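You operate a simulated robot arm through the tools that you are given. There is no shell and no other tool.

Carry out the task below with a simulated two-armed robot. There is one attempt and no reset: what you move stays moved.

## Task
Pick up the filter from the top of the green bench with one hand, pass it to the other hand and put it on the top of the green counter. Set down upright: filter.

Only the result counts: the job must be done as asked and must still hold three seconds after the hand-in. Knocking over, shifting, dropping, spilling or breaking anything else fails it.

## Robot
Two 7-joint arms with two-finger parallel grippers on one trunk, on a base that moves. Base frame: it is fixed to the floor where the robot stands at the start and does not move with it; the origin is under the middle of the robot, x ahead of it, y to its left, z up; the surface under the hand at the start is at about z = 0.85. Readings come in m, degrees, newtons and seconds.
The left shoulder is at the start at [0.07, 0.134, 1.151], the right one opposite. With the tool pointing down near the work surface each hand reaches from about 0.18 to 0.64 m from the robot's upright axis, wherever it stands, measured 20 degrees to its own side. Places, roughly: top of the green counter [3.3, -0.5, 0.8]. Payload 1.57 kg a hand.
The tool frame of a hand sits at the grasp point between the pads (the TCP): z along the fingers, y along the line on which they close. The tips reach 0.03 m beyond it. Largest opening 0.08 m; finger width 0.017, thickness 0.012; the body of the gripper, 0.04 by 0.082 m, starts 0.08 m behind the TCP.
Orientation is that of the tool frame in the base frame, as a unit quaternion [w, x, y, z]. With the fingers straight down and closing along the base's y, the tool's x points along the base's -x, its y along +y and its z along -z.

## Interface
- The arms move only by the tool jog_arm. It takes "left_targets", "right_targets" or both (then of equal length, played together; a hand with none holds still); each is text: rows parted by semicolons, each of 7 numbers parted by spaces: the shift along the base's x, y, z in m, then the turn, a rotation vector about the base's x, y, z in degrees, then the gripper command, from -1 (shut) to 1 (fully open), values between in proportion. In form: x y z rx ry rz claw; .... A call has 1 to 20 rows; each row shifts and turns the commanded pose from where the row before left it. Each row takes 0.2 s and may step no farther than 0.05 m and 8.6 degrees from the row before; otherwise, or with a gripper value out of range, the whole call is refused. A pose out of reach is approached as far as the arm can. The call stops where the force on the tool passes 40 N (or 10 N more than at its start, if that is more) or the arm is blocked; 0.2 s more then pass. Each finger travels about 0.153 m/s and halts on what it meets, pressing with about 31 N; the grip force reading is that of the motor and also rises with nothing between the fingers. The clock runs only during rows and for 0.2 s after the last one: add rows that do not move to give the fingers time. The reply holds the time, the measured pose of the TCP, the force on the tool along the base axes, the opening and the grip force, in the units named above and with some noise, with the torque about the TCP (base axes, N m) and any sound that the robot's microphone picked up, and new pictures: "views" is both (left out), scene, wrist or none (wrist: the cameras of the hands that moved).
- Cameras (640 x 400 px; columns grow to the right, rows downward): "scene" is now at [0.1323, 0.0151, 1.3706]; the picture's right is [0.17, -0.99, 0.00], its down [-0.63, -0.11, -0.77] and it looks along [0.76, 0.13, -0.64] (base axes); focal length 288 px, centre (320, 200). "left" rides on the left gripper at [0.072, 0.007, -0.122] in its tool frame; the picture's right is [-0.09, 1.00, 0.00], its down [-0.84, -0.08, -0.54] and it looks along [-0.54, -0.05, 0.84] (tool axes); focal length 238 px, centre (320, 200). "right" rides on the right gripper at [0.072, -0.006, -0.122] in its tool frame; the picture's right is [0.09, 1.00, 0.00], its down [-0.84, 0.08, -0.54] and it looks along [-0.54, 0.05, 0.84] (tool axes); focal length 238 px, centre (320, 200). There is no depth. A picture from a camera that has moved, and an enlarged one, comes with that camera's place and axes in the base frame and with its lens.
- slide_trunk(by): slides the trunk up (or, below 0, down) by that many m; the arms and the scene camera ride with it, the base frame stays. It gives what a move gives, with no picture.
- drive_base(legs): drives the robot by 1 to 6 legs, each [ahead, left, turn to the left] in m, m and degrees, along the robot's own axes; the way and the turn of a leg run together, so that a leg with both is an arc; at most 1.5 m and 180 degrees a leg. The arms and the cameras ride along, it lands a little off, and it stops where it bumps. It gives what a move gives, and a new picture of the scene camera.
- aim_head(pan, tilt): turns the head with the scene camera to pan (to the left, within 86 degrees either way) and tilt (down, from -29 to 69), counted from straight ahead of the robot. It gives what a move gives, and a new picture of the scene camera.
- enlarge(camera, box): a new picture of the part [left, top, right, bottom] of that camera's present view, enlarged. It takes no simulated time.
- close_job(): hands the job in; it is judged then, once.

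Nothing tells you exact positions but the pictures and the camera data. Unless the task says otherwise, let go and move clear before handing in.

The tools are called as a command line: name --argument value ..., lists and objects as JSON in quotes. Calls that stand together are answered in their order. jog_arm: Moves the arms, as the interface text tells. Its arguments: {"type":"object","properties":{"left_targets":{"type":"string"},"right_targets":{"type":"string"},"views":{"type":"string","enum":["both","scene","wrist","none"]}},"required":[]} The other tools are called the same way: slide_trunk (by) moves the trunk up or down; drive_base (legs) drives the base; aim_head (pan, tilt) turns the head that bears the scene camera; enlarge (camera, box) takes an enlarged picture of a part of a camera's view; close_job () hands the job in.

At the start:

```text
clock: 0.0
left_position: [0.4166, 0.372, 1.1226]
left_orientation: [0.0, -0.001, 1.0, 0.0]
left_ft_force: [0.6, -0.5, -0.6]
left_ft_torque: [-0.01, 0.02, -0.01]
left_finger_gap: 0.08
left_finger_force: 0.1
right_position: [0.4411, -0.0869, 1.0674]
right_orientation: [0.001, 0.0, 1.0, 0.0]
right_ft_force: [0.3, 0.0, 0.4]
right_ft_torque: [-0.01, 0.01, 0.02]
right_finger_gap: 0.08
right_finger_force: 0.0
trunk travel left (down, up): [-0.725, 0.215]
robot x, y, heading: [-0.0002, 0.0021, 0.1]
head pan, tilt (commanded): [9.6, 39.5]
```

scene: 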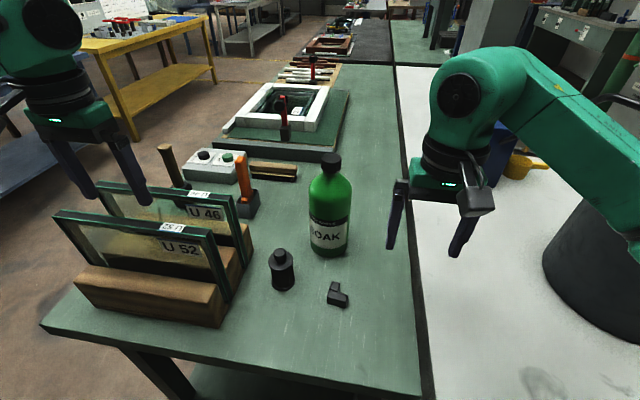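
right: 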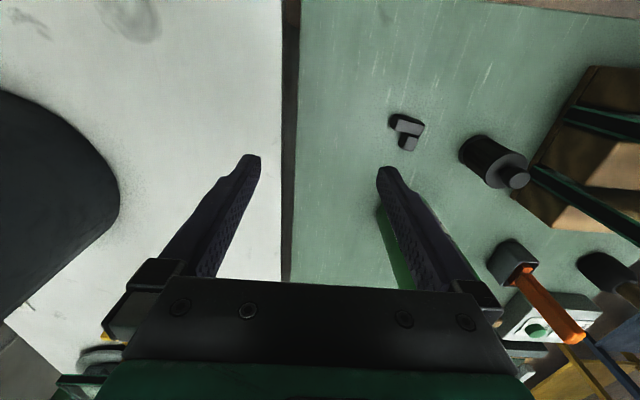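
left: 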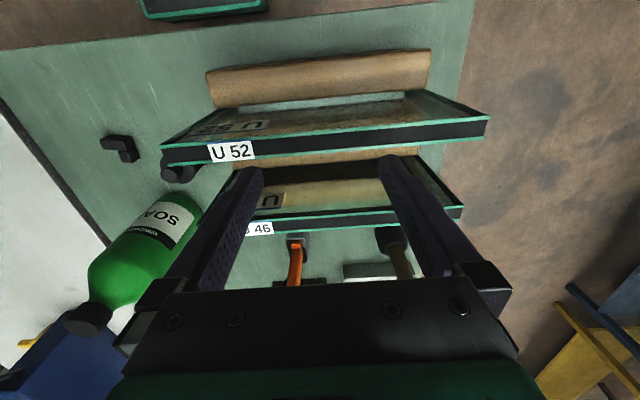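

I see a green bench ahead with a black stepped cylinder (probably the filter), a soap bottle, a small black bracket, glass panes and tools. I will look closer before moving.

enlarge --camera "scene" --box '[220, 140, 420, 340]'

enlarge --camera "right" --box '[360, 80, 600, 240]'

enlarge --camera "scene" --box '[200, 0, 640, 140]'

```text
2.00 times, centred on (320, 240) of scene
camera zoom: at [0.1323, 0.0151, 1.3706], right [0.17, -0.99, 0.0], down [-0.63, -0.11, -0.77], along [0.76, 0.13, -0.64], focal length 576 px, centre (320, 120)
```

zoom: 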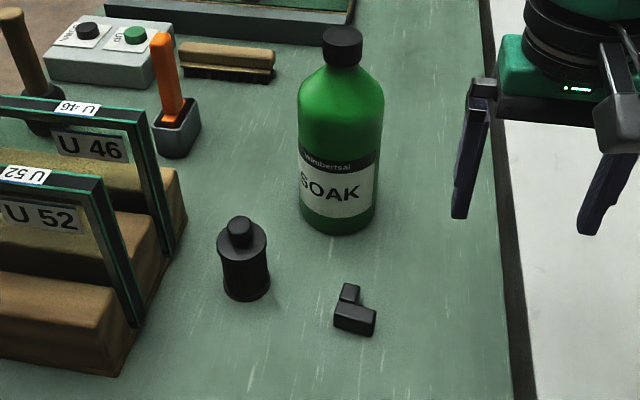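

```text
2.50 times, centred on (480, 160) of right
camera zoom: at [0.3683, -0.094, 1.1912], right [-0.09, 1.0, 0.0], down [0.84, 0.08, 0.54], along [0.54, 0.05, -0.84], focal length 596 px, centre (-80, 300)
```

zoom: 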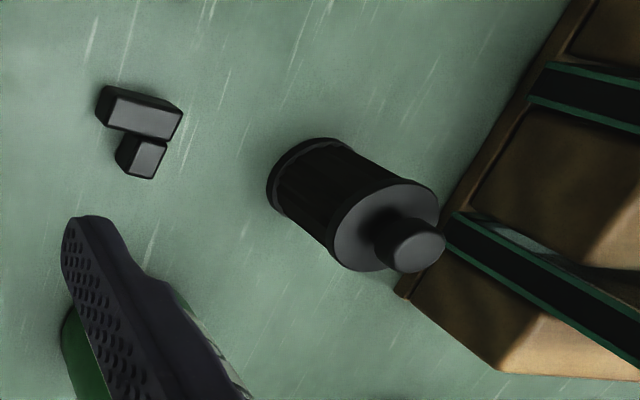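

```text
1.45 times, centred on (420, 70) of scene
camera zoom: at [0.1323, 0.0151, 1.3706], right [0.17, -0.99, 0.0], down [-0.63, -0.11, -0.77], along [0.76, 0.13, -0.64], focal length 419 px, centre (174, 389)
```

zoom: 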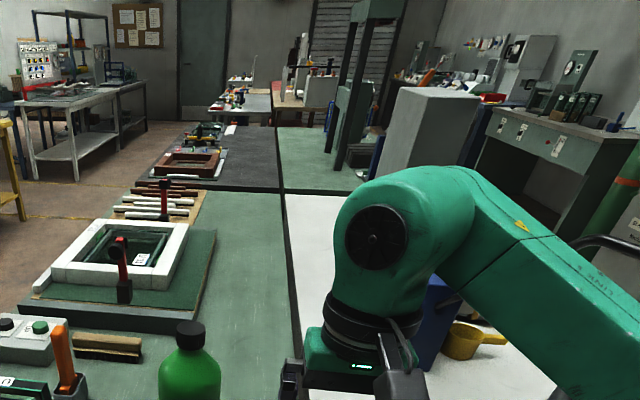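

The filter appears to be the black stepped cylinder near [0.475, 0.153], body about 0.05 m wide and 0.07 m tall, with a nipple on top. Next I look around to learn the layout and the way to the green counter.

aim_head --pan -10 --tilt 12

aim_head --pan -60 --tilt 25

aim_head --pan 55 --tilt 25

```text
clock: 0.9
left_position: [0.4171, 0.3721, 1.1224]
left_orientation: [0.0, 0.0, 1.0, 0.0]
left_ft_force: [0.8, 0.2, 0.5]
left_ft_torque: [0.04, -0.01, 0.01]
left_finger_gap: 0.0797
left_finger_force: 0.0
right_position: [0.4412, -0.0875, 1.0676]
right_orientation: [0.0, 0.0, 1.0, 0.0]
right_ft_force: [-0.5, 0.6, 0.4]
right_ft_torque: [-0.01, 0.01, -0.02]
right_finger_gap: 0.0798
right_finger_force: 0.1
trunk travel left (down, up): [-0.725, 0.215]
robot x, y, heading: [0.0045, -0.0067, 0.1]
head pan, tilt (commanded): [-10.0, 12.0]
camera scene: at [0.1399, -0.0152, 1.4143], right [-0.17, -0.98, 0.0], down [-0.21, 0.04, -0.98], along [0.96, -0.17, -0.21], focal length 288 px, centre (320, 200)
```

scene: 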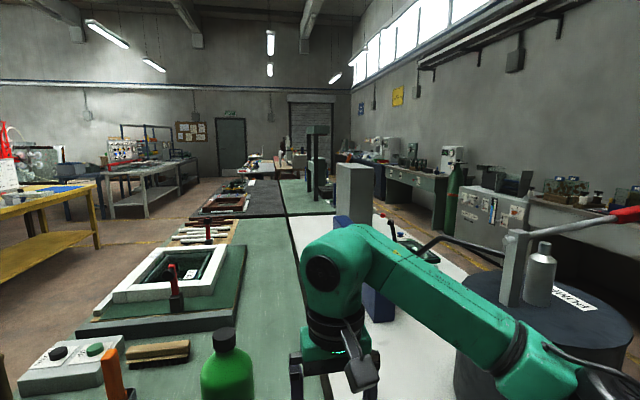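

```text
clock: 2.1
left_position: [0.4177, 0.3715, 1.1227]
left_orientation: [0.001, 0.001, 1.0, 0.0]
left_ft_force: [0.1, 0.0, 0.0]
left_ft_torque: [0.04, 0.0, 0.01]
left_finger_gap: 0.08
left_finger_force: 0.1
right_position: [0.4393, -0.0876, 1.0689]
right_orientation: [0.0, -0.001, 1.0, 0.0]
right_ft_force: [-0.3, -0.3, 0.2]
right_ft_torque: [-0.01, 0.02, -0.03]
right_finger_gap: 0.08
right_finger_force: 0.1
trunk travel left (down, up): [-0.725, 0.215]
robot x, y, heading: [-0.001, 0.0023, 0.1]
head pan, tilt (commanded): [-60.0, 25.0]
camera scene: at [0.0943, -0.0789, 1.3933], right [-0.87, -0.5, 0.0], down [-0.21, 0.37, -0.91], along [0.45, -0.78, -0.42], focal length 288 px, centre (320, 200)
```

scene: 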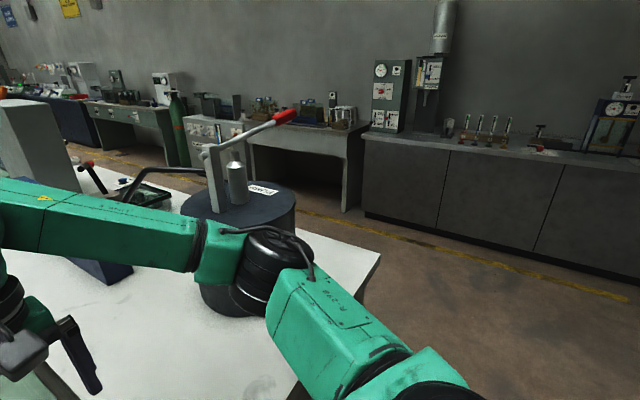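

```text
clock: 4.0
left_position: [0.4178, 0.3703, 1.1212]
left_orientation: [0.0, 0.0, 1.0, 0.0]
left_ft_force: [-0.1, -0.4, 0.7]
left_ft_torque: [0.02, 0.0, 0.01]
left_finger_gap: 0.0798
left_finger_force: 0.0
right_position: [0.4414, -0.0869, 1.0681]
right_orientation: [0.0, 0.0, 1.0, -0.001]
right_ft_force: [0.3, 0.5, -0.6]
right_ft_torque: [-0.01, 0.02, -0.01]
right_finger_gap: 0.0801
right_finger_force: 0.1
trunk travel left (down, up): [-0.725, 0.215]
robot x, y, heading: [0.0013, 0.0031, 0.0]
head pan, tilt (commanded): [55.0, 25.0]
camera scene: at [0.101, 0.0763, 1.3932], right [0.82, -0.57, 0.0], down [-0.24, -0.35, -0.91], along [0.52, 0.74, -0.42], focal length 288 px, centre (320, 200)
```

scene: 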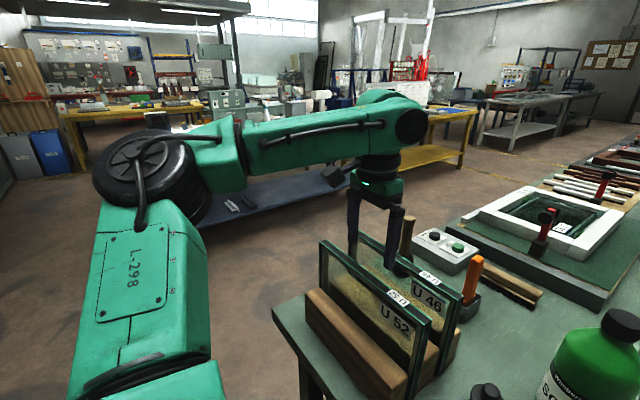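

The right-hand pick keeps the forearm clear of the glass panes on the left, so I plan: right hand picks the filter top-down, left hand takes it with a tilted grip, and I drive along the right aisle to the counter. First I lift the left hand out of the way and bring the right hand over the filter, high.

aim_head --pan 12 --tilt 45

jog_arm --right_targets "0 0 0.04 0 0 0 1; 0 0 0.02 0 0 0 1; 0 0.04 0 0 0 0 1; 0 0.04 0 0 0 0 1; 0 0.04 0 0 0 0 1; 0 0.04 0 0 0 0 1; 0 0.04 0 0 0 0 1; 0 0.04 0 0 0 0 1" --left_targets "0 0 0.04 0 0 0 1; 0 0 0.04 0 0 0 1; 0 0.02 0.03 0 0 0 1; 0 0.02 0 0 0 0 1; 0 0.02 0 0 0 0 1; 0 0 0 0 0 0 1; 0 0 0 0 0 0 1; 0 0 0 0 0 0 1" --views "both"

```text
clock: 5.1
left_position: [0.4173, 0.3718, 1.1221]
left_orientation: [0.0, -0.001, 1.0, 0.0]
left_ft_force: [-0.4, -0.3, -0.5]
left_ft_torque: [0.0, 0.01, -0.03]
left_finger_gap: 0.0797
left_finger_force: 0.0
right_position: [0.4403, -0.0877, 1.069]
right_orientation: [0.0, 0.001, 1.0, 0.0]
right_ft_force: [-0.3, -0.1, -0.8]
right_ft_torque: [-0.03, -0.04, 0.0]
right_finger_gap: 0.08
right_finger_force: 0.0
trunk travel left (down, up): [-0.725, 0.215]
robot x, y, heading: [0.0021, 0.0022, 0.0]
head pan, tilt (commanded): [12.0, 45.0]
camera scene: at [0.1277, 0.0179, 1.3627], right [0.21, -0.98, 0.0], down [-0.69, -0.15, -0.71], along [0.69, 0.15, -0.71], focal length 288 px, centre (320, 200)
```

scene: 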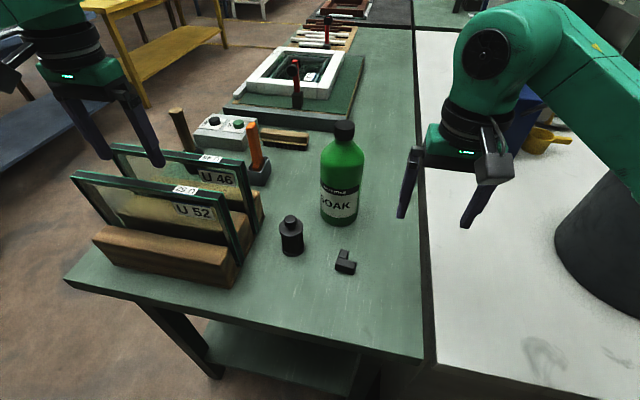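

```text
clock: 6.9
left_position: [0.4149, 0.4319, 1.2328]
left_orientation: [-0.001, 0.0, 1.0, -0.001]
left_ft_force: [-1.0, -0.1, 0.5]
left_ft_torque: [-0.01, -0.01, 0.01]
left_finger_gap: 0.0801
left_finger_force: 0.1
right_position: [0.4392, 0.132, 1.1274]
right_orientation: [0.001, 0.0, 1.0, -0.001]
right_ft_force: [-0.5, 0.0, -0.1]
right_ft_torque: [0.03, 0.0, 0.02]
right_finger_gap: 0.0802
right_finger_force: 0.1
right hand out of reach, approached as far as the arm can: row 8
trunk travel left (down, up): [-0.725, 0.215]
robot x, y, heading: [-0.0015, -0.0013, -0.4]
head pan, tilt (commanded): [12.0, 45.0]
camera scene: at [0.127, 0.0191, 1.3627], right [0.21, -0.98, 0.0], down [-0.69, -0.15, -0.71], along [0.69, 0.15, -0.71], focal length 288 px, centre (320, 200)
camera right: at [0.3663, 0.1252, 1.2505], right [-0.09, 1.0, 0.0], down [0.84, 0.08, 0.54], along [0.54, 0.05, -0.84], focal length 238 px, centre (320, 200)
camera left: at [0.3462, 0.4384, 1.3543], right [0.09, 1.0, 0.0], down [0.84, -0.08, 0.54], along [0.54, -0.05, -0.84], focal length 238 px, centre (320, 200)
```

scene: 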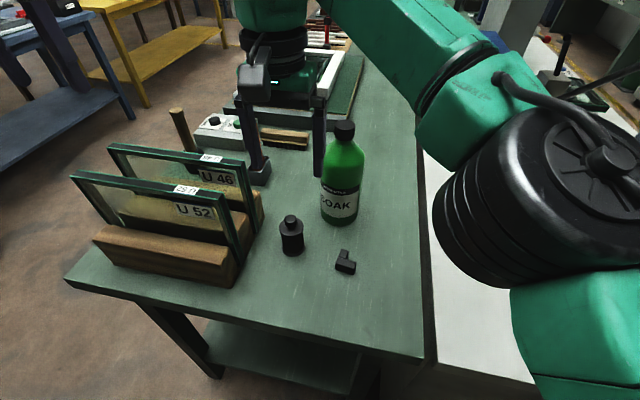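
right: 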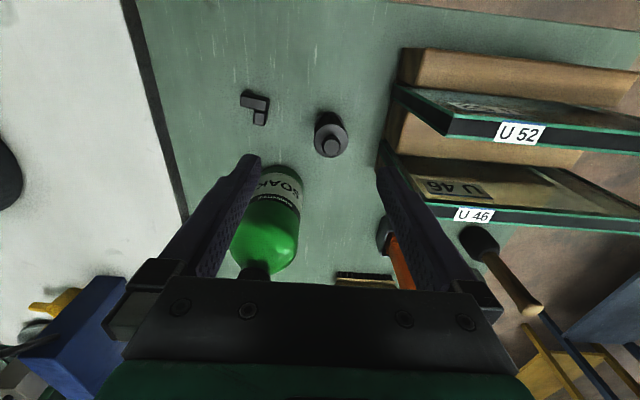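
left: 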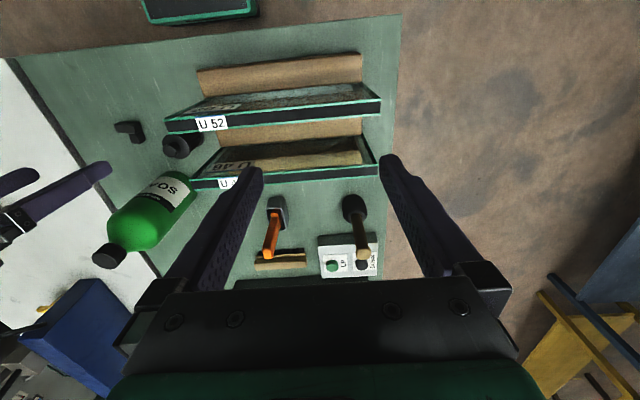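

The right hand ran out of reach sideways at y = 0.132; the filter is confirmed near [0.477, 0.152]. I pull the right hand back a bit and look down to see the base clearance before shifting the base.

jog_arm --right_targets "0 -0.02 0.03 0 0 0 1; 0 -0.04 0.02 0 0 0 1; 0 -0.04 0 0 0 0 1; 0 -0.04 0 0 0 0 1; 0 -0.04 0 0 0 0 1" --views "none"

aim_head --pan 0 --tilt 69

aim_head --pan 45 --tilt 65

```text
clock: 8.1
left_position: [0.417, 0.428, 1.2333]
left_orientation: [0.0, -0.001, 1.0, 0.0]
left_ft_force: [0.4, -0.6, 0.4]
left_ft_torque: [0.03, 0.0, -0.01]
left_finger_gap: 0.08
left_finger_force: 0.0
right_position: [0.4406, -0.0504, 1.1787]
right_orientation: [-0.001, 0.0, 1.0, 0.001]
right_ft_force: [0.8, 0.2, 0.6]
right_ft_torque: [0.01, 0.04, 0.02]
right_finger_gap: 0.0799
right_finger_force: 0.0
trunk travel left (down, up): [-0.725, 0.215]
robot x, y, heading: [0.0005, 0.003, 0.2]
head pan, tilt (commanded): [12.0, 45.0]
```

```text
clock: 9.0
left_position: [0.4165, 0.4324, 1.232]
left_orientation: [0.0, 0.0, 1.0, 0.001]
left_ft_force: [0.3, -0.1, -0.1]
left_ft_torque: [-0.04, -0.01, 0.01]
left_finger_gap: 0.0799
left_finger_force: 0.1
right_position: [0.4416, -0.0455, 1.1788]
right_orientation: [0.0, 0.0, 1.0, -0.001]
right_ft_force: [-0.1, 0.5, -0.5]
right_ft_torque: [0.01, -0.02, 0.02]
right_finger_gap: 0.0799
right_finger_force: 0.0
trunk travel left (down, up): [-0.725, 0.215]
robot x, y, heading: [0.0007, 0.0024, 0.1]
head pan, tilt (commanded): [0.0, 68.8]
camera scene: at [0.1042, 0.0015, 1.3338], right [0.0, -1.0, 0.0], down [-0.93, 0.0, -0.36], along [0.36, 0.0, -0.93], focal length 288 px, centre (320, 200)
```

scene: 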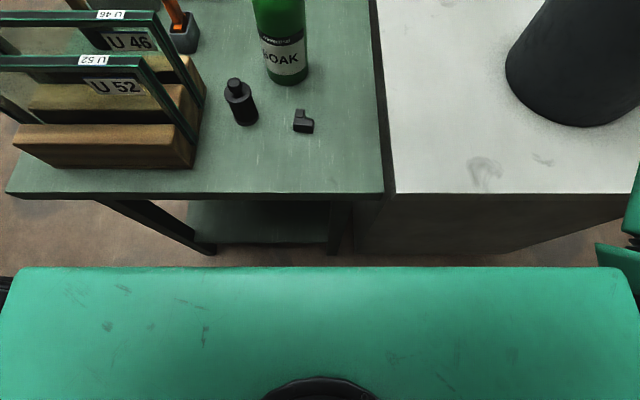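

```text
clock: 10.1
left_position: [0.4178, 0.4307, 1.2334]
left_orientation: [0.001, 0.0, 1.0, 0.0]
left_ft_force: [0.3, -0.1, -0.6]
left_ft_torque: [0.01, -0.04, -0.01]
left_finger_gap: 0.08
left_finger_force: 0.2
right_position: [0.4424, -0.0467, 1.1799]
right_orientation: [-0.001, 0.0, 1.0, 0.0]
right_ft_force: [-0.7, 0.2, -0.4]
right_ft_torque: [0.0, -0.03, -0.02]
right_finger_gap: 0.0798
right_finger_force: 0.0
trunk travel left (down, up): [-0.725, 0.215]
robot x, y, heading: [-0.0015, -0.002, -0.1]
head pan, tilt (commanded): [45.0, 65.0]
camera scene: at [0.0911, 0.0438, 1.3376], right [0.71, -0.71, 0.0], down [-0.64, -0.64, -0.42], along [0.3, 0.3, -0.91], focal length 288 px, centre (320, 200)
```

scene: 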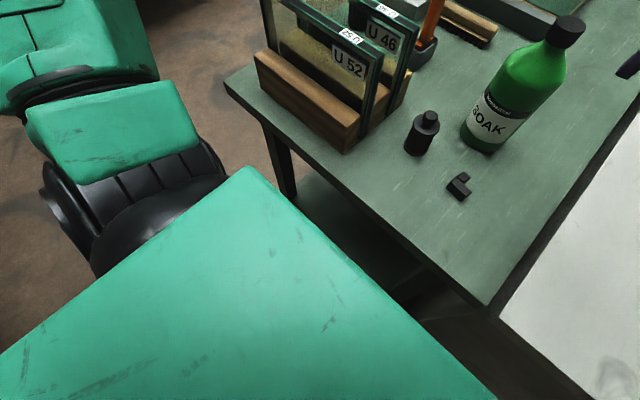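

The trunk and base stay behind x ≈ 0.27, so there is room to shift sideways. I drive 0.14 m to the left so that the right hand faces the filter.

drive_base --legs '[[0, 0.14, 0]]'

aim_head --pan 0 --tilt 52

```text
clock: 11.5
left_position: [0.4183, 0.5669, 1.233]
left_orientation: [0.0, 0.001, 1.0, 0.0]
left_ft_force: [0.0, -0.7, -0.3]
left_ft_torque: [-0.01, -0.02, 0.01]
left_finger_gap: 0.0801
left_finger_force: 0.1
right_position: [0.4417, 0.0889, 1.1809]
right_orientation: [-0.001, 0.002, 1.0, 0.001]
right_ft_force: [-0.2, 0.6, 0.0]
right_ft_torque: [0.02, 0.01, 0.03]
right_finger_gap: 0.0801
right_finger_force: 0.0
trunk travel left (down, up): [-0.725, 0.215]
robot x, y, heading: [0.0046, 0.1348, 0.0]
head pan, tilt (commanded): [45.0, 65.0]
camera scene: at [0.0911, 0.1808, 1.3377], right [0.71, -0.71, 0.0], down [-0.64, -0.64, -0.42], along [0.3, 0.3, -0.91], focal length 288 px, centre (320, 200)
```

scene: 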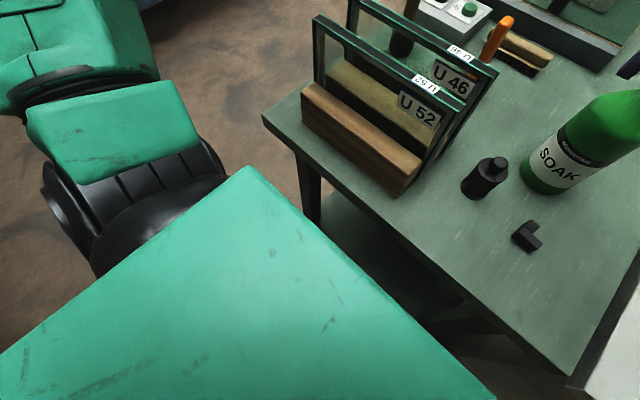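

```text
clock: 12.6
left_position: [0.417, 0.5693, 1.2336]
left_orientation: [0.0, 0.002, 1.0, 0.0]
left_ft_force: [-0.2, -0.7, 0.9]
left_ft_torque: [0.0, -0.01, -0.01]
left_finger_gap: 0.0801
left_finger_force: 0.1
right_position: [0.4405, 0.0918, 1.1782]
right_orientation: [0.0, 0.002, 1.0, 0.0]
right_ft_force: [0.0, -0.5, 0.6]
right_ft_torque: [0.01, -0.02, 0.01]
right_finger_gap: 0.08
right_finger_force: 0.0
trunk travel left (down, up): [-0.725, 0.215]
robot x, y, heading: [-0.0012, 0.1422, -0.4]
head pan, tilt (commanded): [0.0, 52.0]
camera scene: at [0.1233, 0.1399, 1.3531], right [0.0, -1.0, 0.0], down [-0.79, 0.0, -0.62], along [0.62, 0.0, -0.79], focal length 288 px, centre (320, 200)
```

scene: 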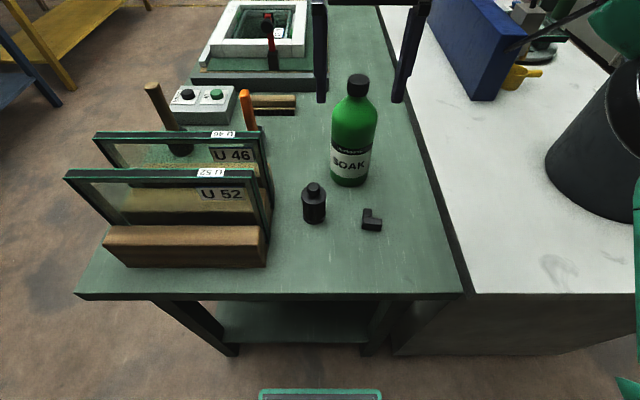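

The base shifted cleanly. I enlarge to refine the filter position and move the right hand above it at a safe height.

enlarge --camera "scene" --box '[264, 140, 394, 240]'

jog_arm --right_targets "0.01 0.03 0 0 0 0 1; 0.013 0.03 0 0 0 0 1; 0.012 0 -0.02 0 0 0 1; 0 0 -0.03 0 0 0 1; 0 0 0 0 0 0 1" --views "both"

```text
4.00 times, centred on (329, 190) of scene
camera zoom: at [0.1233, 0.1399, 1.3531], right [0.0, -1.0, 0.0], down [-0.79, 0.0, -0.62], along [0.62, 0.0, -0.79], focal length 1151 px, centre (284, 240)
```

zoom: 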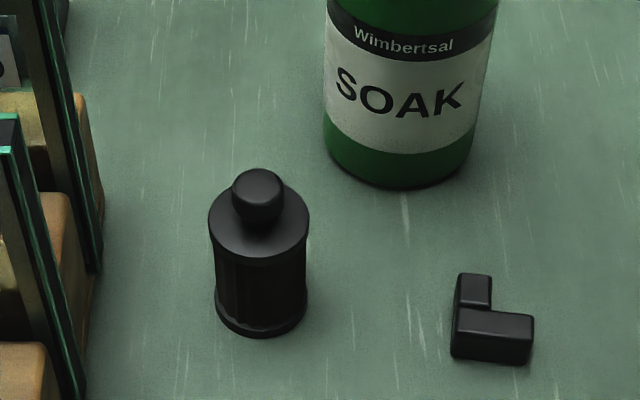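

```text
clock: 13.8
left_position: [0.4169, 0.5703, 1.2329]
left_orientation: [0.0, 0.001, 1.0, 0.0]
left_ft_force: [0.3, -0.3, -0.3]
left_ft_torque: [-0.03, -0.02, -0.01]
left_finger_gap: 0.0802
left_finger_force: 0.0
right_position: [0.4759, 0.1508, 1.128]
right_orientation: [0.0, 0.001, 1.0, 0.0]
right_ft_force: [-0.1, -0.3, -0.3]
right_ft_torque: [0.01, -0.02, 0.0]
right_finger_gap: 0.0799
right_finger_force: 0.1
trunk travel left (down, up): [-0.725, 0.215]
robot x, y, heading: [0.0011, 0.1384, 0.0]
head pan, tilt (commanded): [0.0, 52.0]
camera scene: at [0.1228, 0.1413, 1.3531], right [0.0, -1.0, 0.0], down [-0.79, 0.0, -0.62], along [0.62, 0.0, -0.79], focal length 288 px, centre (320, 200)
camera right: at [0.4037, 0.1442, 1.2514], right [-0.09, 1.0, 0.0], down [0.84, 0.08, 0.54], along [0.54, 0.05, -0.84], focal length 238 px, centre (320, 200)
```

scene: 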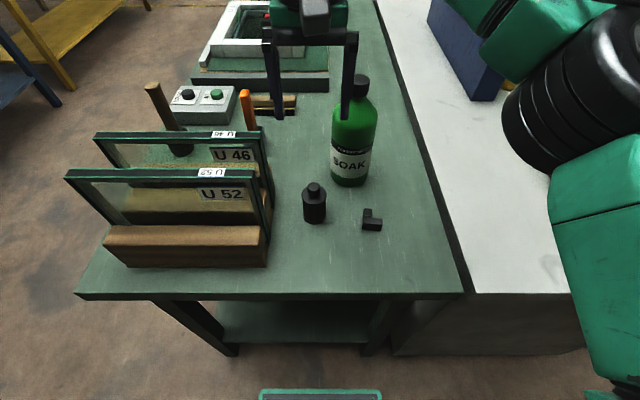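
right: 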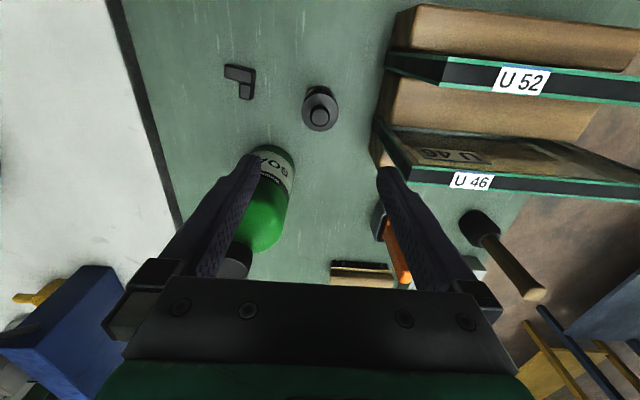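

Refined: filter axis at [0.477, 0.152], body top z ≈ 0.923, nipple top ≈ 0.943, diameter ≈ 0.048. I descend straight over it with the fingers open, in two stages.

jog_arm --right_targets "0.001 0.001 -0.04 0 0 0 1; 0 0 -0.04 0 0 0 1; 0 0 -0.04 0 0 0 1; 0 0 -0.03 0 0 0 1; 0 0 0 0 0 0 1" --views "both"

```text
clock: 15.0
left_position: [0.418, 0.5693, 1.2333]
left_orientation: [0.001, 0.001, 1.0, 0.0]
left_ft_force: [0.4, -0.1, -0.2]
left_ft_torque: [-0.03, 0.02, 0.0]
left_finger_gap: 0.08
left_finger_force: 0.0
right_position: [0.4772, 0.1533, 0.9791]
right_orientation: [0.0, 0.002, 1.0, 0.0]
right_ft_force: [-0.2, 0.1, 0.0]
right_ft_torque: [0.02, 0.01, -0.02]
right_finger_gap: 0.08
right_finger_force: 0.0
trunk travel left (down, up): [-0.725, 0.215]
robot x, y, heading: [-0.0007, 0.1388, -0.0]
head pan, tilt (commanded): [0.0, 52.0]
camera scene: at [0.123, 0.1403, 1.3531], right [0.0, -1.0, 0.0], down [-0.79, 0.0, -0.62], along [0.62, 0.0, -0.79], focal length 288 px, centre (320, 200)
camera right: at [0.4049, 0.1461, 1.1019], right [-0.09, 1.0, 0.0], down [0.84, 0.07, 0.54], along [0.54, 0.05, -0.84], focal length 238 px, centre (320, 200)
```

scene: 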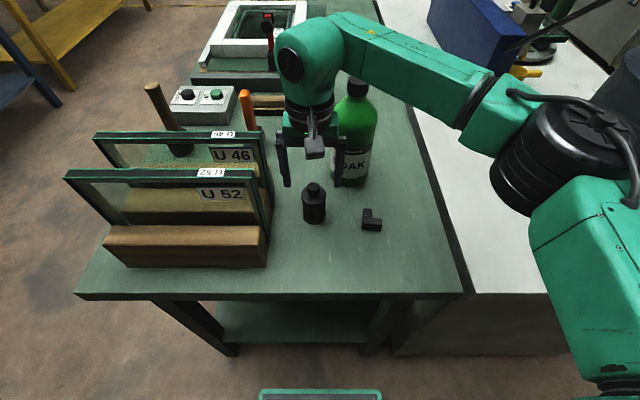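
right: 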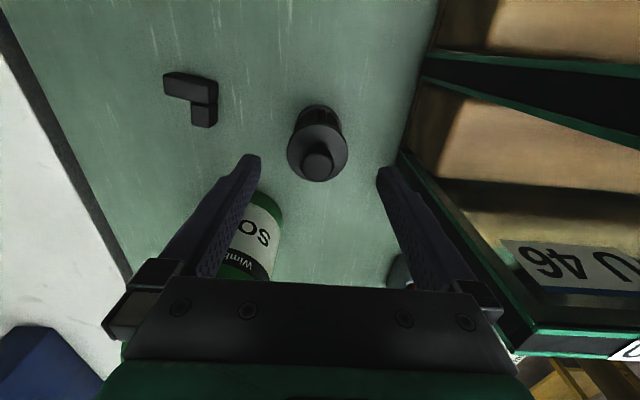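

The hand is centred over the filter with the nipple midway between the fingertips, and the forearm is clear of the bottle. I descend to TCP z ≈ 0.91 and then close.

jog_arm --right_targets "0 -0.001 -0.035 0 0 0 1; 0 0 -0.034 0 0 0 1; 0 0 0 0 0 0 1" --views "both"

```text
clock: 15.8
left_position: [0.4169, 0.5689, 1.2342]
left_orientation: [-0.001, 0.001, 1.0, 0.0]
left_ft_force: [0.3, -0.4, 0.1]
left_ft_torque: [0.02, 0.0, 0.02]
left_finger_gap: 0.08
left_finger_force: 0.1
right_position: [0.4774, 0.1518, 0.9102]
right_orientation: [0.0, 0.001, 1.0, 0.0]
right_ft_force: [1.0, -0.2, -0.5]
right_ft_torque: [-0.04, 0.03, -0.01]
right_finger_gap: 0.0799
right_finger_force: 0.1
trunk travel left (down, up): [-0.725, 0.215]
robot x, y, heading: [-0.0035, 0.1394, 0.0]
head pan, tilt (commanded): [0.0, 52.0]
camera scene: at [0.1229, 0.1404, 1.3531], right [0.0, -1.0, 0.0], down [-0.79, 0.0, -0.62], along [0.62, 0.0, -0.79], focal length 288 px, centre (320, 200)
camera right: at [0.4053, 0.1451, 1.0337], right [-0.09, 1.0, 0.0], down [0.84, 0.07, 0.54], along [0.54, 0.05, -0.84], focal length 238 px, centre (320, 200)
```

scene: 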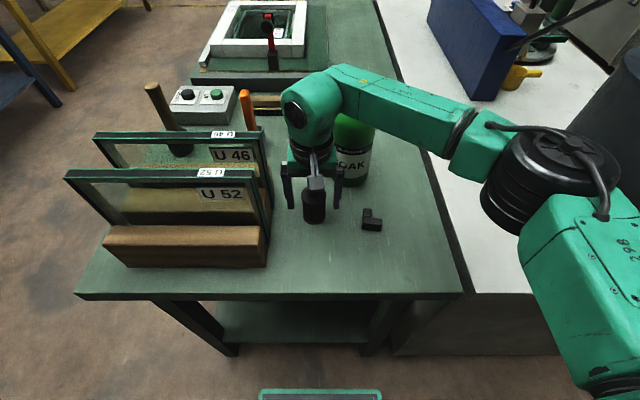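
right: 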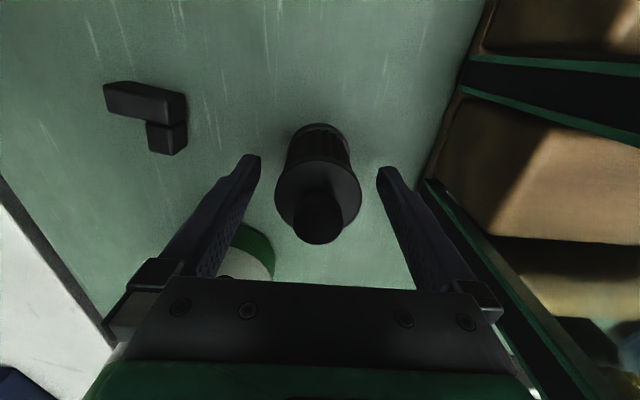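

The filter sits between the fingers, centred. I close the gripper without moving.

jog_arm --right_targets "0 0 0 0 0 0 0.6; 0 0 0 0 0 0 0.2; 0 0 0 0 0 0 -0.3; 0 0 0 0 0 0 -1; 0 0 0 0 0 0 -1" --views "wrist"

```text
clock: 17.0
left_position: [0.4176, 0.5695, 1.233]
left_orientation: [0.0, 0.0, 1.0, 0.0]
left_ft_force: [0.6, -0.9, -0.2]
left_ft_torque: [0.02, -0.01, 0.0]
left_finger_gap: 0.0799
left_finger_force: 0.0
right_position: [0.4772, 0.152, 0.9095]
right_orientation: [0.0, 0.002, 1.0, -0.001]
right_ft_force: [-0.2, -0.3, -0.3]
right_ft_torque: [0.01, -0.01, -0.03]
right_finger_gap: 0.0461
right_finger_force: 31.2
trunk travel left (down, up): [-0.725, 0.215]
robot x, y, heading: [-0.0017, 0.1405, -0.0]
head pan, tilt (commanded): [0.0, 52.0]
camera right: at [0.4057, 0.1451, 1.034], right [-0.09, 1.0, 0.0], down [0.84, 0.07, 0.54], along [0.54, 0.05, -0.84], focal length 238 px, centre (320, 200)
```

right: 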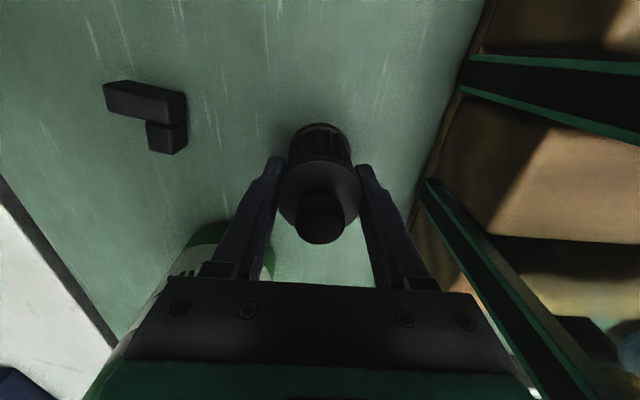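

Gripped at a gap of 0.046 m with about 31 N. I lift straight up slowly.

jog_arm --right_targets "0 0 0.02 0 0 0 -1; 0 0 0.03 0 0 0 -1; 0 0 0.04 0 0 0 -1; 0 0 0.04 0 0 0 -1; 0 0 0.04 0 0 0 -1; 0 0 0.04 0 0 0 -1; 0 0 0.04 0 0 0 -1; 0 0 0 0 0 0 -1" --views "both"

```text
clock: 18.8
left_position: [0.4194, 0.5682, 1.2315]
left_orientation: [0.0, 0.0, 1.0, 0.001]
left_ft_force: [-0.4, 0.2, 0.1]
left_ft_torque: [0.03, -0.03, -0.01]
left_finger_gap: 0.08
left_finger_force: 0.0
right_position: [0.4766, 0.1507, 1.1592]
right_orientation: [0.0, 0.002, 1.0, 0.0]
right_ft_force: [0.2, -0.7, -0.7]
right_ft_torque: [0.0, -0.03, -0.01]
right_finger_gap: 0.0459
right_finger_force: 31.5
trunk travel left (down, up): [-0.725, 0.215]
robot x, y, heading: [-0.0018, 0.1385, -0.2]
head pan, tilt (commanded): [0.0, 52.0]
camera scene: at [0.124, 0.14, 1.353], right [0.0, -1.0, 0.0], down [-0.79, 0.0, -0.62], along [0.62, 0.0, -0.79], focal length 288 px, centre (320, 200)
camera right: at [0.4044, 0.1428, 1.283], right [-0.09, 1.0, 0.0], down [0.84, 0.08, 0.54], along [0.54, 0.05, -0.84], focal length 238 px, centre (320, 200)
```

scene: 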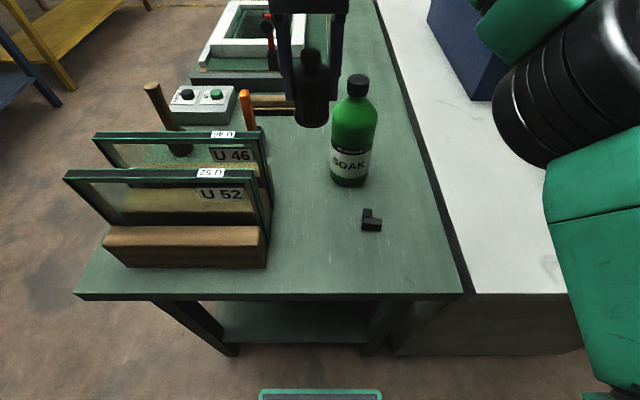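
right: 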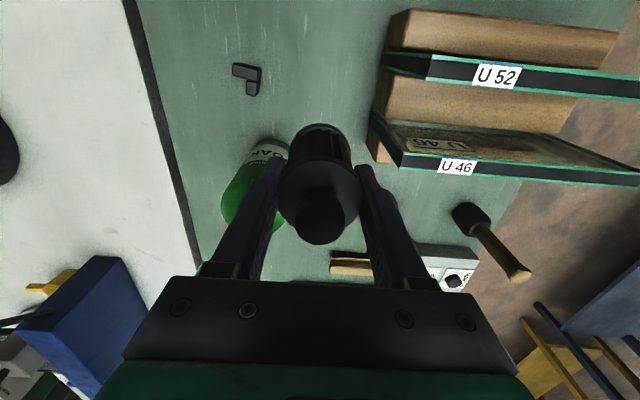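

The filter is lifted and held steady. Before backing off I look to both sides for obstacles.

aim_head --pan -86 --tilt 30

aim_head --pan 86 --tilt 30

```text
clock: 20.4
left_position: [0.4178, 0.5693, 1.2327]
left_orientation: [0.0, 0.001, 1.0, 0.0]
left_ft_force: [-0.2, 0.2, 1.0]
left_ft_torque: [0.01, 0.02, -0.03]
left_finger_gap: 0.0801
left_finger_force: 0.1
right_position: [0.4772, 0.1498, 1.1594]
right_orientation: [0.0, 0.002, 1.0, -0.001]
right_ft_force: [0.5, -0.1, -1.1]
right_ft_torque: [0.0, 0.0, -0.03]
right_finger_gap: 0.0459
right_finger_force: 31.2
trunk travel left (down, up): [-0.725, 0.215]
robot x, y, heading: [0.0019, 0.1388, -0.2]
head pan, tilt (commanded): [-85.9, 30.0]
camera scene: at [0.0547, 0.0502, 1.3853], right [-1.0, -0.07, 0.0], down [-0.04, 0.5, -0.87], along [0.06, -0.86, -0.5], focal length 288 px, centre (320, 200)
```

scene: 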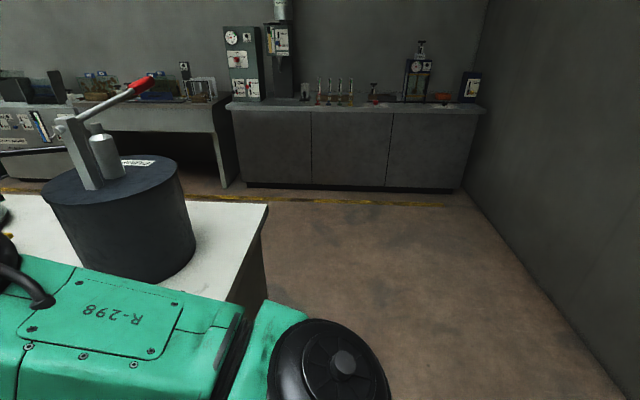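

```text
clock: 23.0
left_position: [0.4185, 0.5694, 1.2331]
left_orientation: [0.001, 0.001, 1.0, 0.0]
left_ft_force: [-0.4, 0.1, -0.2]
left_ft_torque: [-0.03, 0.02, 0.0]
left_finger_gap: 0.0801
left_finger_force: 0.1
right_position: [0.476, 0.1509, 1.1588]
right_orientation: [0.0, 0.002, 1.0, -0.001]
right_ft_force: [0.2, -0.2, -1.4]
right_ft_torque: [0.02, -0.02, 0.01]
right_finger_gap: 0.0455
right_finger_force: 31.3
trunk travel left (down, up): [-0.725, 0.215]
robot x, y, heading: [-0.0005, 0.1375, -0.2]
head pan, tilt (commanded): [85.9, 30.0]
camera scene: at [0.055, 0.2306, 1.3853], right [1.0, -0.07, 0.0], down [-0.04, -0.5, -0.87], along [0.06, 0.86, -0.5], focal length 288 px, centre (320, 200)
```

scene: 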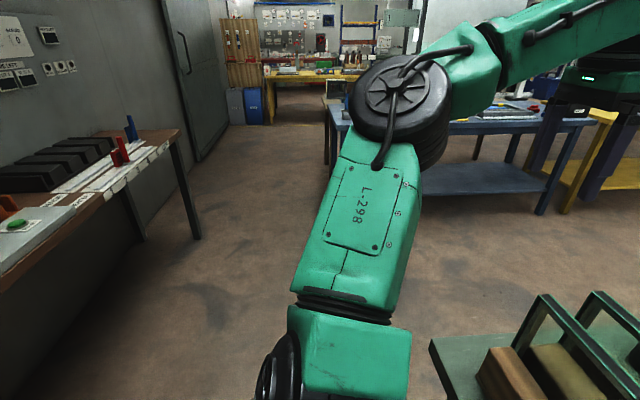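

Behind the robot there seems to be a bench edge near x ≈ -0.69, so I back off only 0.25 m, which leaves free space in front for the hand-over.

drive_base --legs '[[-0.25, 0, 0]]'

aim_head --pan 0 --tilt 40

```text
clock: 24.8
left_position: [0.1689, 0.5698, 1.2316]
left_orientation: [0.0, 0.001, 1.0, 0.0]
left_ft_force: [0.3, 0.2, 0.0]
left_ft_torque: [-0.02, 0.01, 0.02]
left_finger_gap: 0.0803
left_finger_force: 0.1
right_position: [0.2282, 0.1509, 1.1593]
right_orientation: [0.0, 0.001, 1.0, 0.0]
right_ft_force: [0.1, -0.3, -1.3]
right_ft_torque: [0.03, 0.03, -0.03]
right_finger_gap: 0.0459
right_finger_force: 30.7
trunk travel left (down, up): [-0.725, 0.215]
robot x, y, heading: [-0.252, 0.1384, -0.1]
head pan, tilt (commanded): [85.9, 30.0]
camera scene: at [-0.1933, 0.2313, 1.3851], right [1.0, -0.07, 0.0], down [-0.04, -0.5, -0.87], along [0.06, 0.86, -0.5], focal length 288 px, centre (320, 200)
```

scene: 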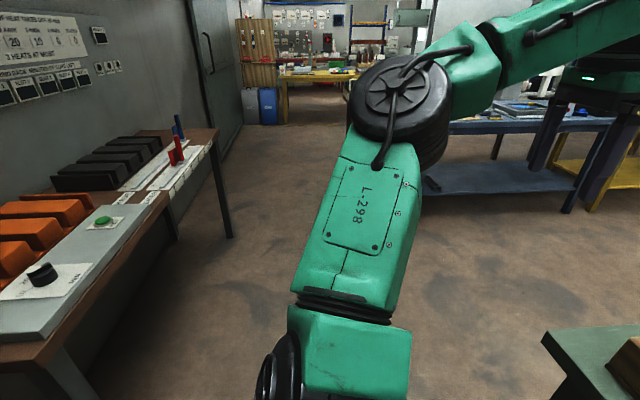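

```text
clock: 26.4
left_position: [0.1676, 0.57, 1.2328]
left_orientation: [-0.001, 0.001, 1.0, 0.0]
left_ft_force: [0.5, 0.4, 0.4]
left_ft_torque: [-0.01, 0.0, -0.01]
left_finger_gap: 0.08
left_finger_force: 0.0
right_position: [0.2267, 0.1501, 1.1585]
right_orientation: [0.0, 0.002, 1.0, 0.0]
right_ft_force: [-0.1, 0.1, -1.1]
right_ft_torque: [0.0, -0.05, 0.0]
right_finger_gap: 0.0457
right_finger_force: 30.9
trunk travel left (down, up): [-0.725, 0.215]
robot x, y, heading: [-0.2525, 0.1428, -0.1]
head pan, tilt (commanded): [0.0, 40.0]
camera scene: at [-0.1165, 0.1409, 1.3699], right [0.0, -1.0, 0.0], down [-0.64, 0.0, -0.77], along [0.77, 0.0, -0.64], focal length 288 px, centre (320, 200)
```

scene: 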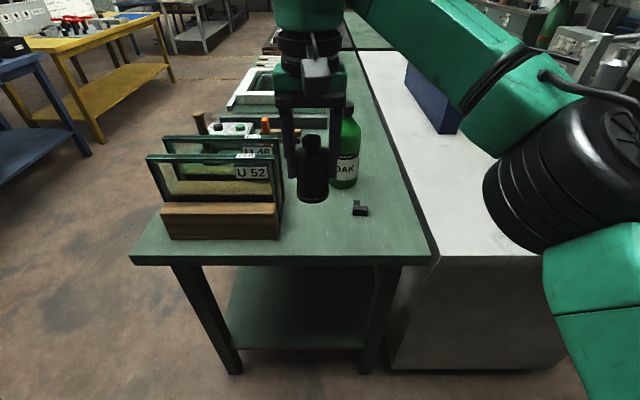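

The filter is held over free floor in front of the bench. I lower and yaw the right hand 30 degrees, and turn the left hand to a tilted pose (pointing to the right-forward, 40 degrees below level) at a distance.

jog_arm --right_targets "0 0 -0.015 0 0 7.5 -1; 0 0 -0.015 0 0 7.5 -1; 0 0 -0.015 0 0 7.5 -1; 0 0 -0.015 0 0 7.5 -1; 0 0 0 0 0 0 -1; 0 0 0 0 0 0 -1; 0 0 0 0 0 0 -1; 0 0 0 0 0 0 -1; 0 0 0 0 0 0 -1; 0 0 0 0 0 0 -1; 0 0 0 0 0 0 -1; 0 0 0 0 0 0 -1; 0 0 0 0 0 0 -1; 0 0 0 0 0 0 -1; 0 0 0 0 0 0 -1" --left_targets "0 -0.011 0 0 0 -7.5 1; 0 -0.011 0 0 0 -7.5 1; 0 -0.011 0 0 0 -7.5 1; 0 -0.011 0 0 0 -7.5 1; 0 -0.011 0 0 0 -7.5 1; 0 -0.011 0 0 0 -7.5 1; 0 -0.011 0 0 0 -7.5 1; 0 -0.011 0 0 0 -7.5 1; 0 -0.011 0 -6.19 -3.57 0 1; 0 -0.011 0 -6.19 -3.57 0 1; 0 -0.011 0 -6.19 -3.57 0 1; 0 -0.011 0 -6.19 -3.57 0 1; 0 -0.011 0 -6.19 -3.57 0 1; 0 -0.011 0 -6.19 -3.57 0 1; 0 -0.011 0 -6.19 -3.57 0 1" --views "both"

```text
clock: 29.6
left_position: [0.1689, 0.4035, 1.2325]
left_orientation: [0.367, 0.454, 0.783, -0.212]
left_ft_force: [-0.5, 1.1, -0.6]
left_ft_torque: [0.01, 0.04, 0.0]
left_finger_gap: 0.0799
left_finger_force: 0.0
right_position: [0.2275, 0.1496, 1.0985]
right_orientation: [0.0, -0.257, 0.966, -0.001]
right_ft_force: [-0.1, 0.9, -0.1]
right_ft_torque: [-0.03, -0.02, -0.01]
right_finger_gap: 0.0454
right_finger_force: 31.6
trunk travel left (down, up): [-0.725, 0.215]
robot x, y, heading: [-0.2492, 0.1368, -0.0]
head pan, tilt (commanded): [0.0, 40.0]
camera scene: at [-0.1169, 0.1416, 1.37], right [0.0, -1.0, 0.0], down [-0.64, 0.0, -0.77], along [0.77, 0.0, -0.64], focal length 288 px, centre (320, 200)
camera right: at [0.1669, 0.1084, 1.2221], right [-0.57, 0.82, 0.0], down [0.69, 0.48, 0.54], along [0.44, 0.31, -0.84], focal length 238 px, centre (320, 200)
camera left: at [0.1066, 0.5294, 1.255], right [0.89, 0.45, 0.07], down [-0.01, -0.14, 0.99], along [0.45, -0.88, -0.12], focal length 238 px, centre (320, 200)
```

scene: 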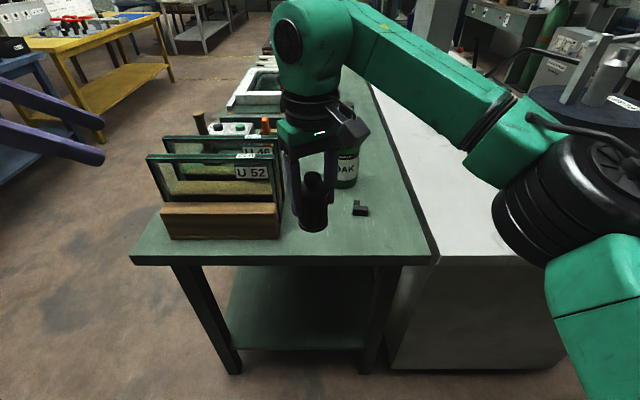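
right: 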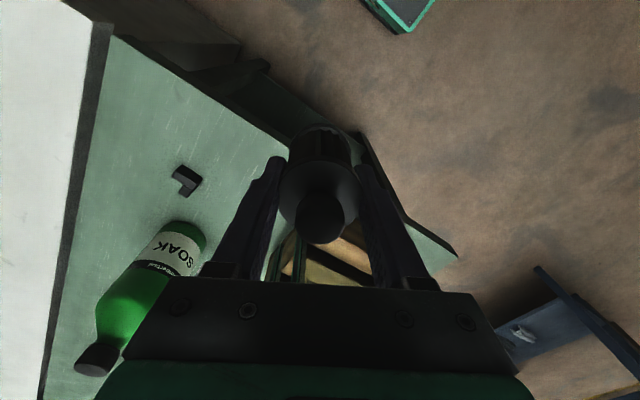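
left: 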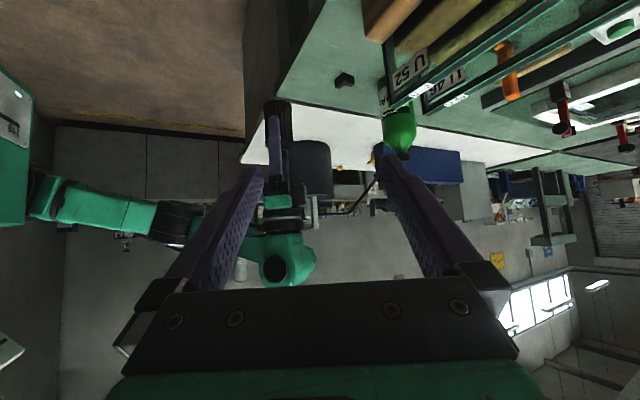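

The left hand's pose came out as intended, and the left camera sees the filter where expected. I bring the left hand to a pre-grasp point 0.12 m short of the filter along its pointing direction.

jog_arm --left_targets "0.0022 -0.0419 -0.0188 0 0 0 1; 0.0022 -0.0419 -0.0188 0 0 0 1; 0.0022 -0.0419 -0.0188 0 0 0 1; 0.0022 -0.0419 -0.0188 0 0 0 1; 0 0 0 0 0 0 1" --views "both"

```text
clock: 30.8
left_position: [0.1774, 0.2392, 1.1574]
left_orientation: [0.367, 0.454, 0.784, -0.212]
left_ft_force: [0.2, 1.0, 0.3]
left_ft_torque: [-0.01, 0.03, 0.0]
left_finger_gap: 0.08
left_finger_force: 0.2
right_position: [0.2266, 0.1493, 1.0985]
right_orientation: [0.0, -0.257, 0.966, -0.001]
right_ft_force: [-0.7, -0.8, -0.6]
right_ft_torque: [-0.01, -0.03, -0.03]
right_finger_gap: 0.0457
right_finger_force: 30.8
trunk travel left (down, up): [-0.725, 0.215]
robot x, y, heading: [-0.2487, 0.1376, 0.0]
head pan, tilt (commanded): [0.0, 40.0]
camera scene: at [-0.117, 0.1416, 1.3699], right [0.0, -1.0, 0.0], down [-0.64, 0.0, -0.77], along [0.77, 0.0, -0.64], focal length 288 px, centre (320, 200)
camera left: at [0.1158, 0.3634, 1.1805], right [0.89, 0.45, 0.07], down [-0.01, -0.14, 0.99], along [0.45, -0.88, -0.13], focal length 238 px, centre (320, 200)
```

scene: 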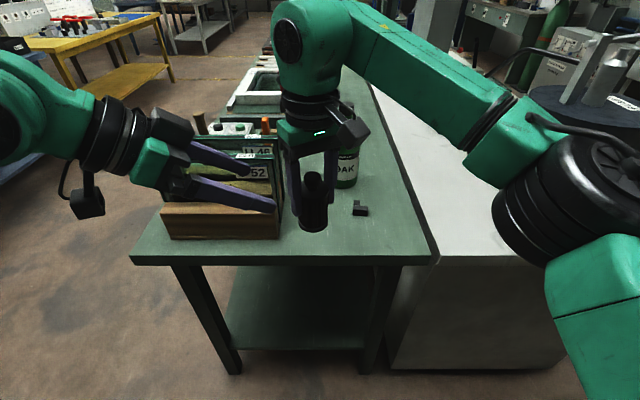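
left: 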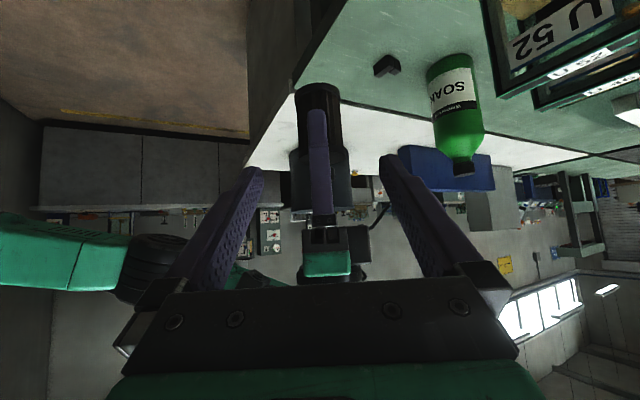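

Fingers straddle the filter symmetrically in the left view. I advance most of the way and check.

jog_arm --left_targets "0.01135 -0.0208 -0.01925 0 0 0 1; 0.01135 -0.0208 -0.01925 0 0 0 1; 0.01135 -0.0208 -0.01925 0 0 0 1; 0 0 0 0 0 0 1" --views "both"

```text
clock: 31.8
left_position: [0.2096, 0.1748, 1.1009]
left_orientation: [0.366, 0.454, 0.784, -0.211]
left_ft_force: [0.4, 0.0, -0.1]
left_ft_torque: [-0.03, 0.01, 0.02]
left_finger_gap: 0.08
left_finger_force: 0.0
right_position: [0.2275, 0.1513, 1.0986]
right_orientation: [0.0, -0.257, 0.966, 0.0]
right_ft_force: [-0.3, -0.2, -1.2]
right_ft_torque: [0.02, -0.01, 0.02]
right_finger_gap: 0.0454
right_finger_force: 31.0
trunk travel left (down, up): [-0.725, 0.215]
robot x, y, heading: [-0.2519, 0.1411, -0.2]
head pan, tilt (commanded): [0.0, 40.0]
camera scene: at [-0.1171, 0.1409, 1.3699], right [0.0, -1.0, 0.0], down [-0.64, 0.0, -0.77], along [0.77, 0.0, -0.64], focal length 288 px, centre (320, 200)
camera left: at [0.1492, 0.2983, 1.1234], right [0.89, 0.45, 0.07], down [-0.01, -0.14, 0.99], along [0.45, -0.88, -0.13], focal length 238 px, centre (320, 200)
```

scene: 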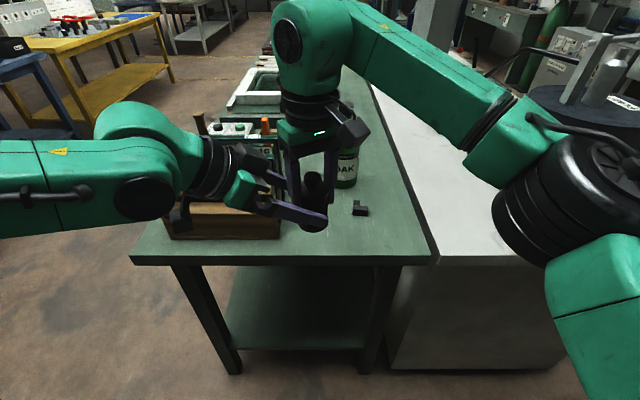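
left: 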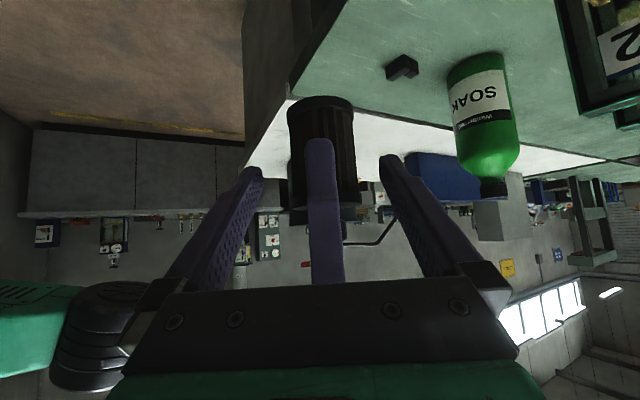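

Nearly there; I check the clearance between the left palm and the right finger close up.

enlarge --camera "scene" --box '[180, 80, 380, 250]'

```text
2.35 times, centred on (280, 165) of scene
camera zoom: at [-0.1171, 0.1409, 1.3699], right [0.0, -1.0, 0.0], down [-0.64, 0.0, -0.77], along [0.77, 0.0, -0.64], focal length 677 px, centre (414, 282)
```

zoom: 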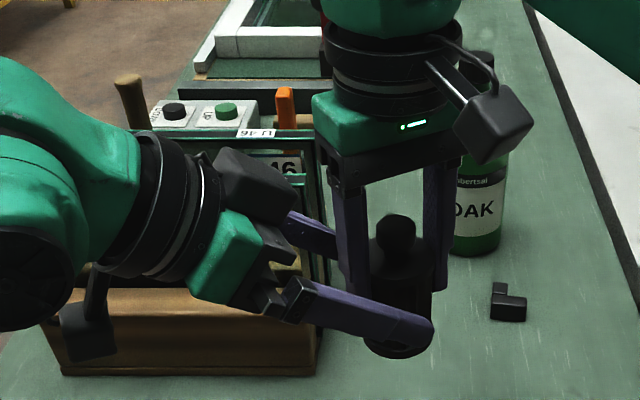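

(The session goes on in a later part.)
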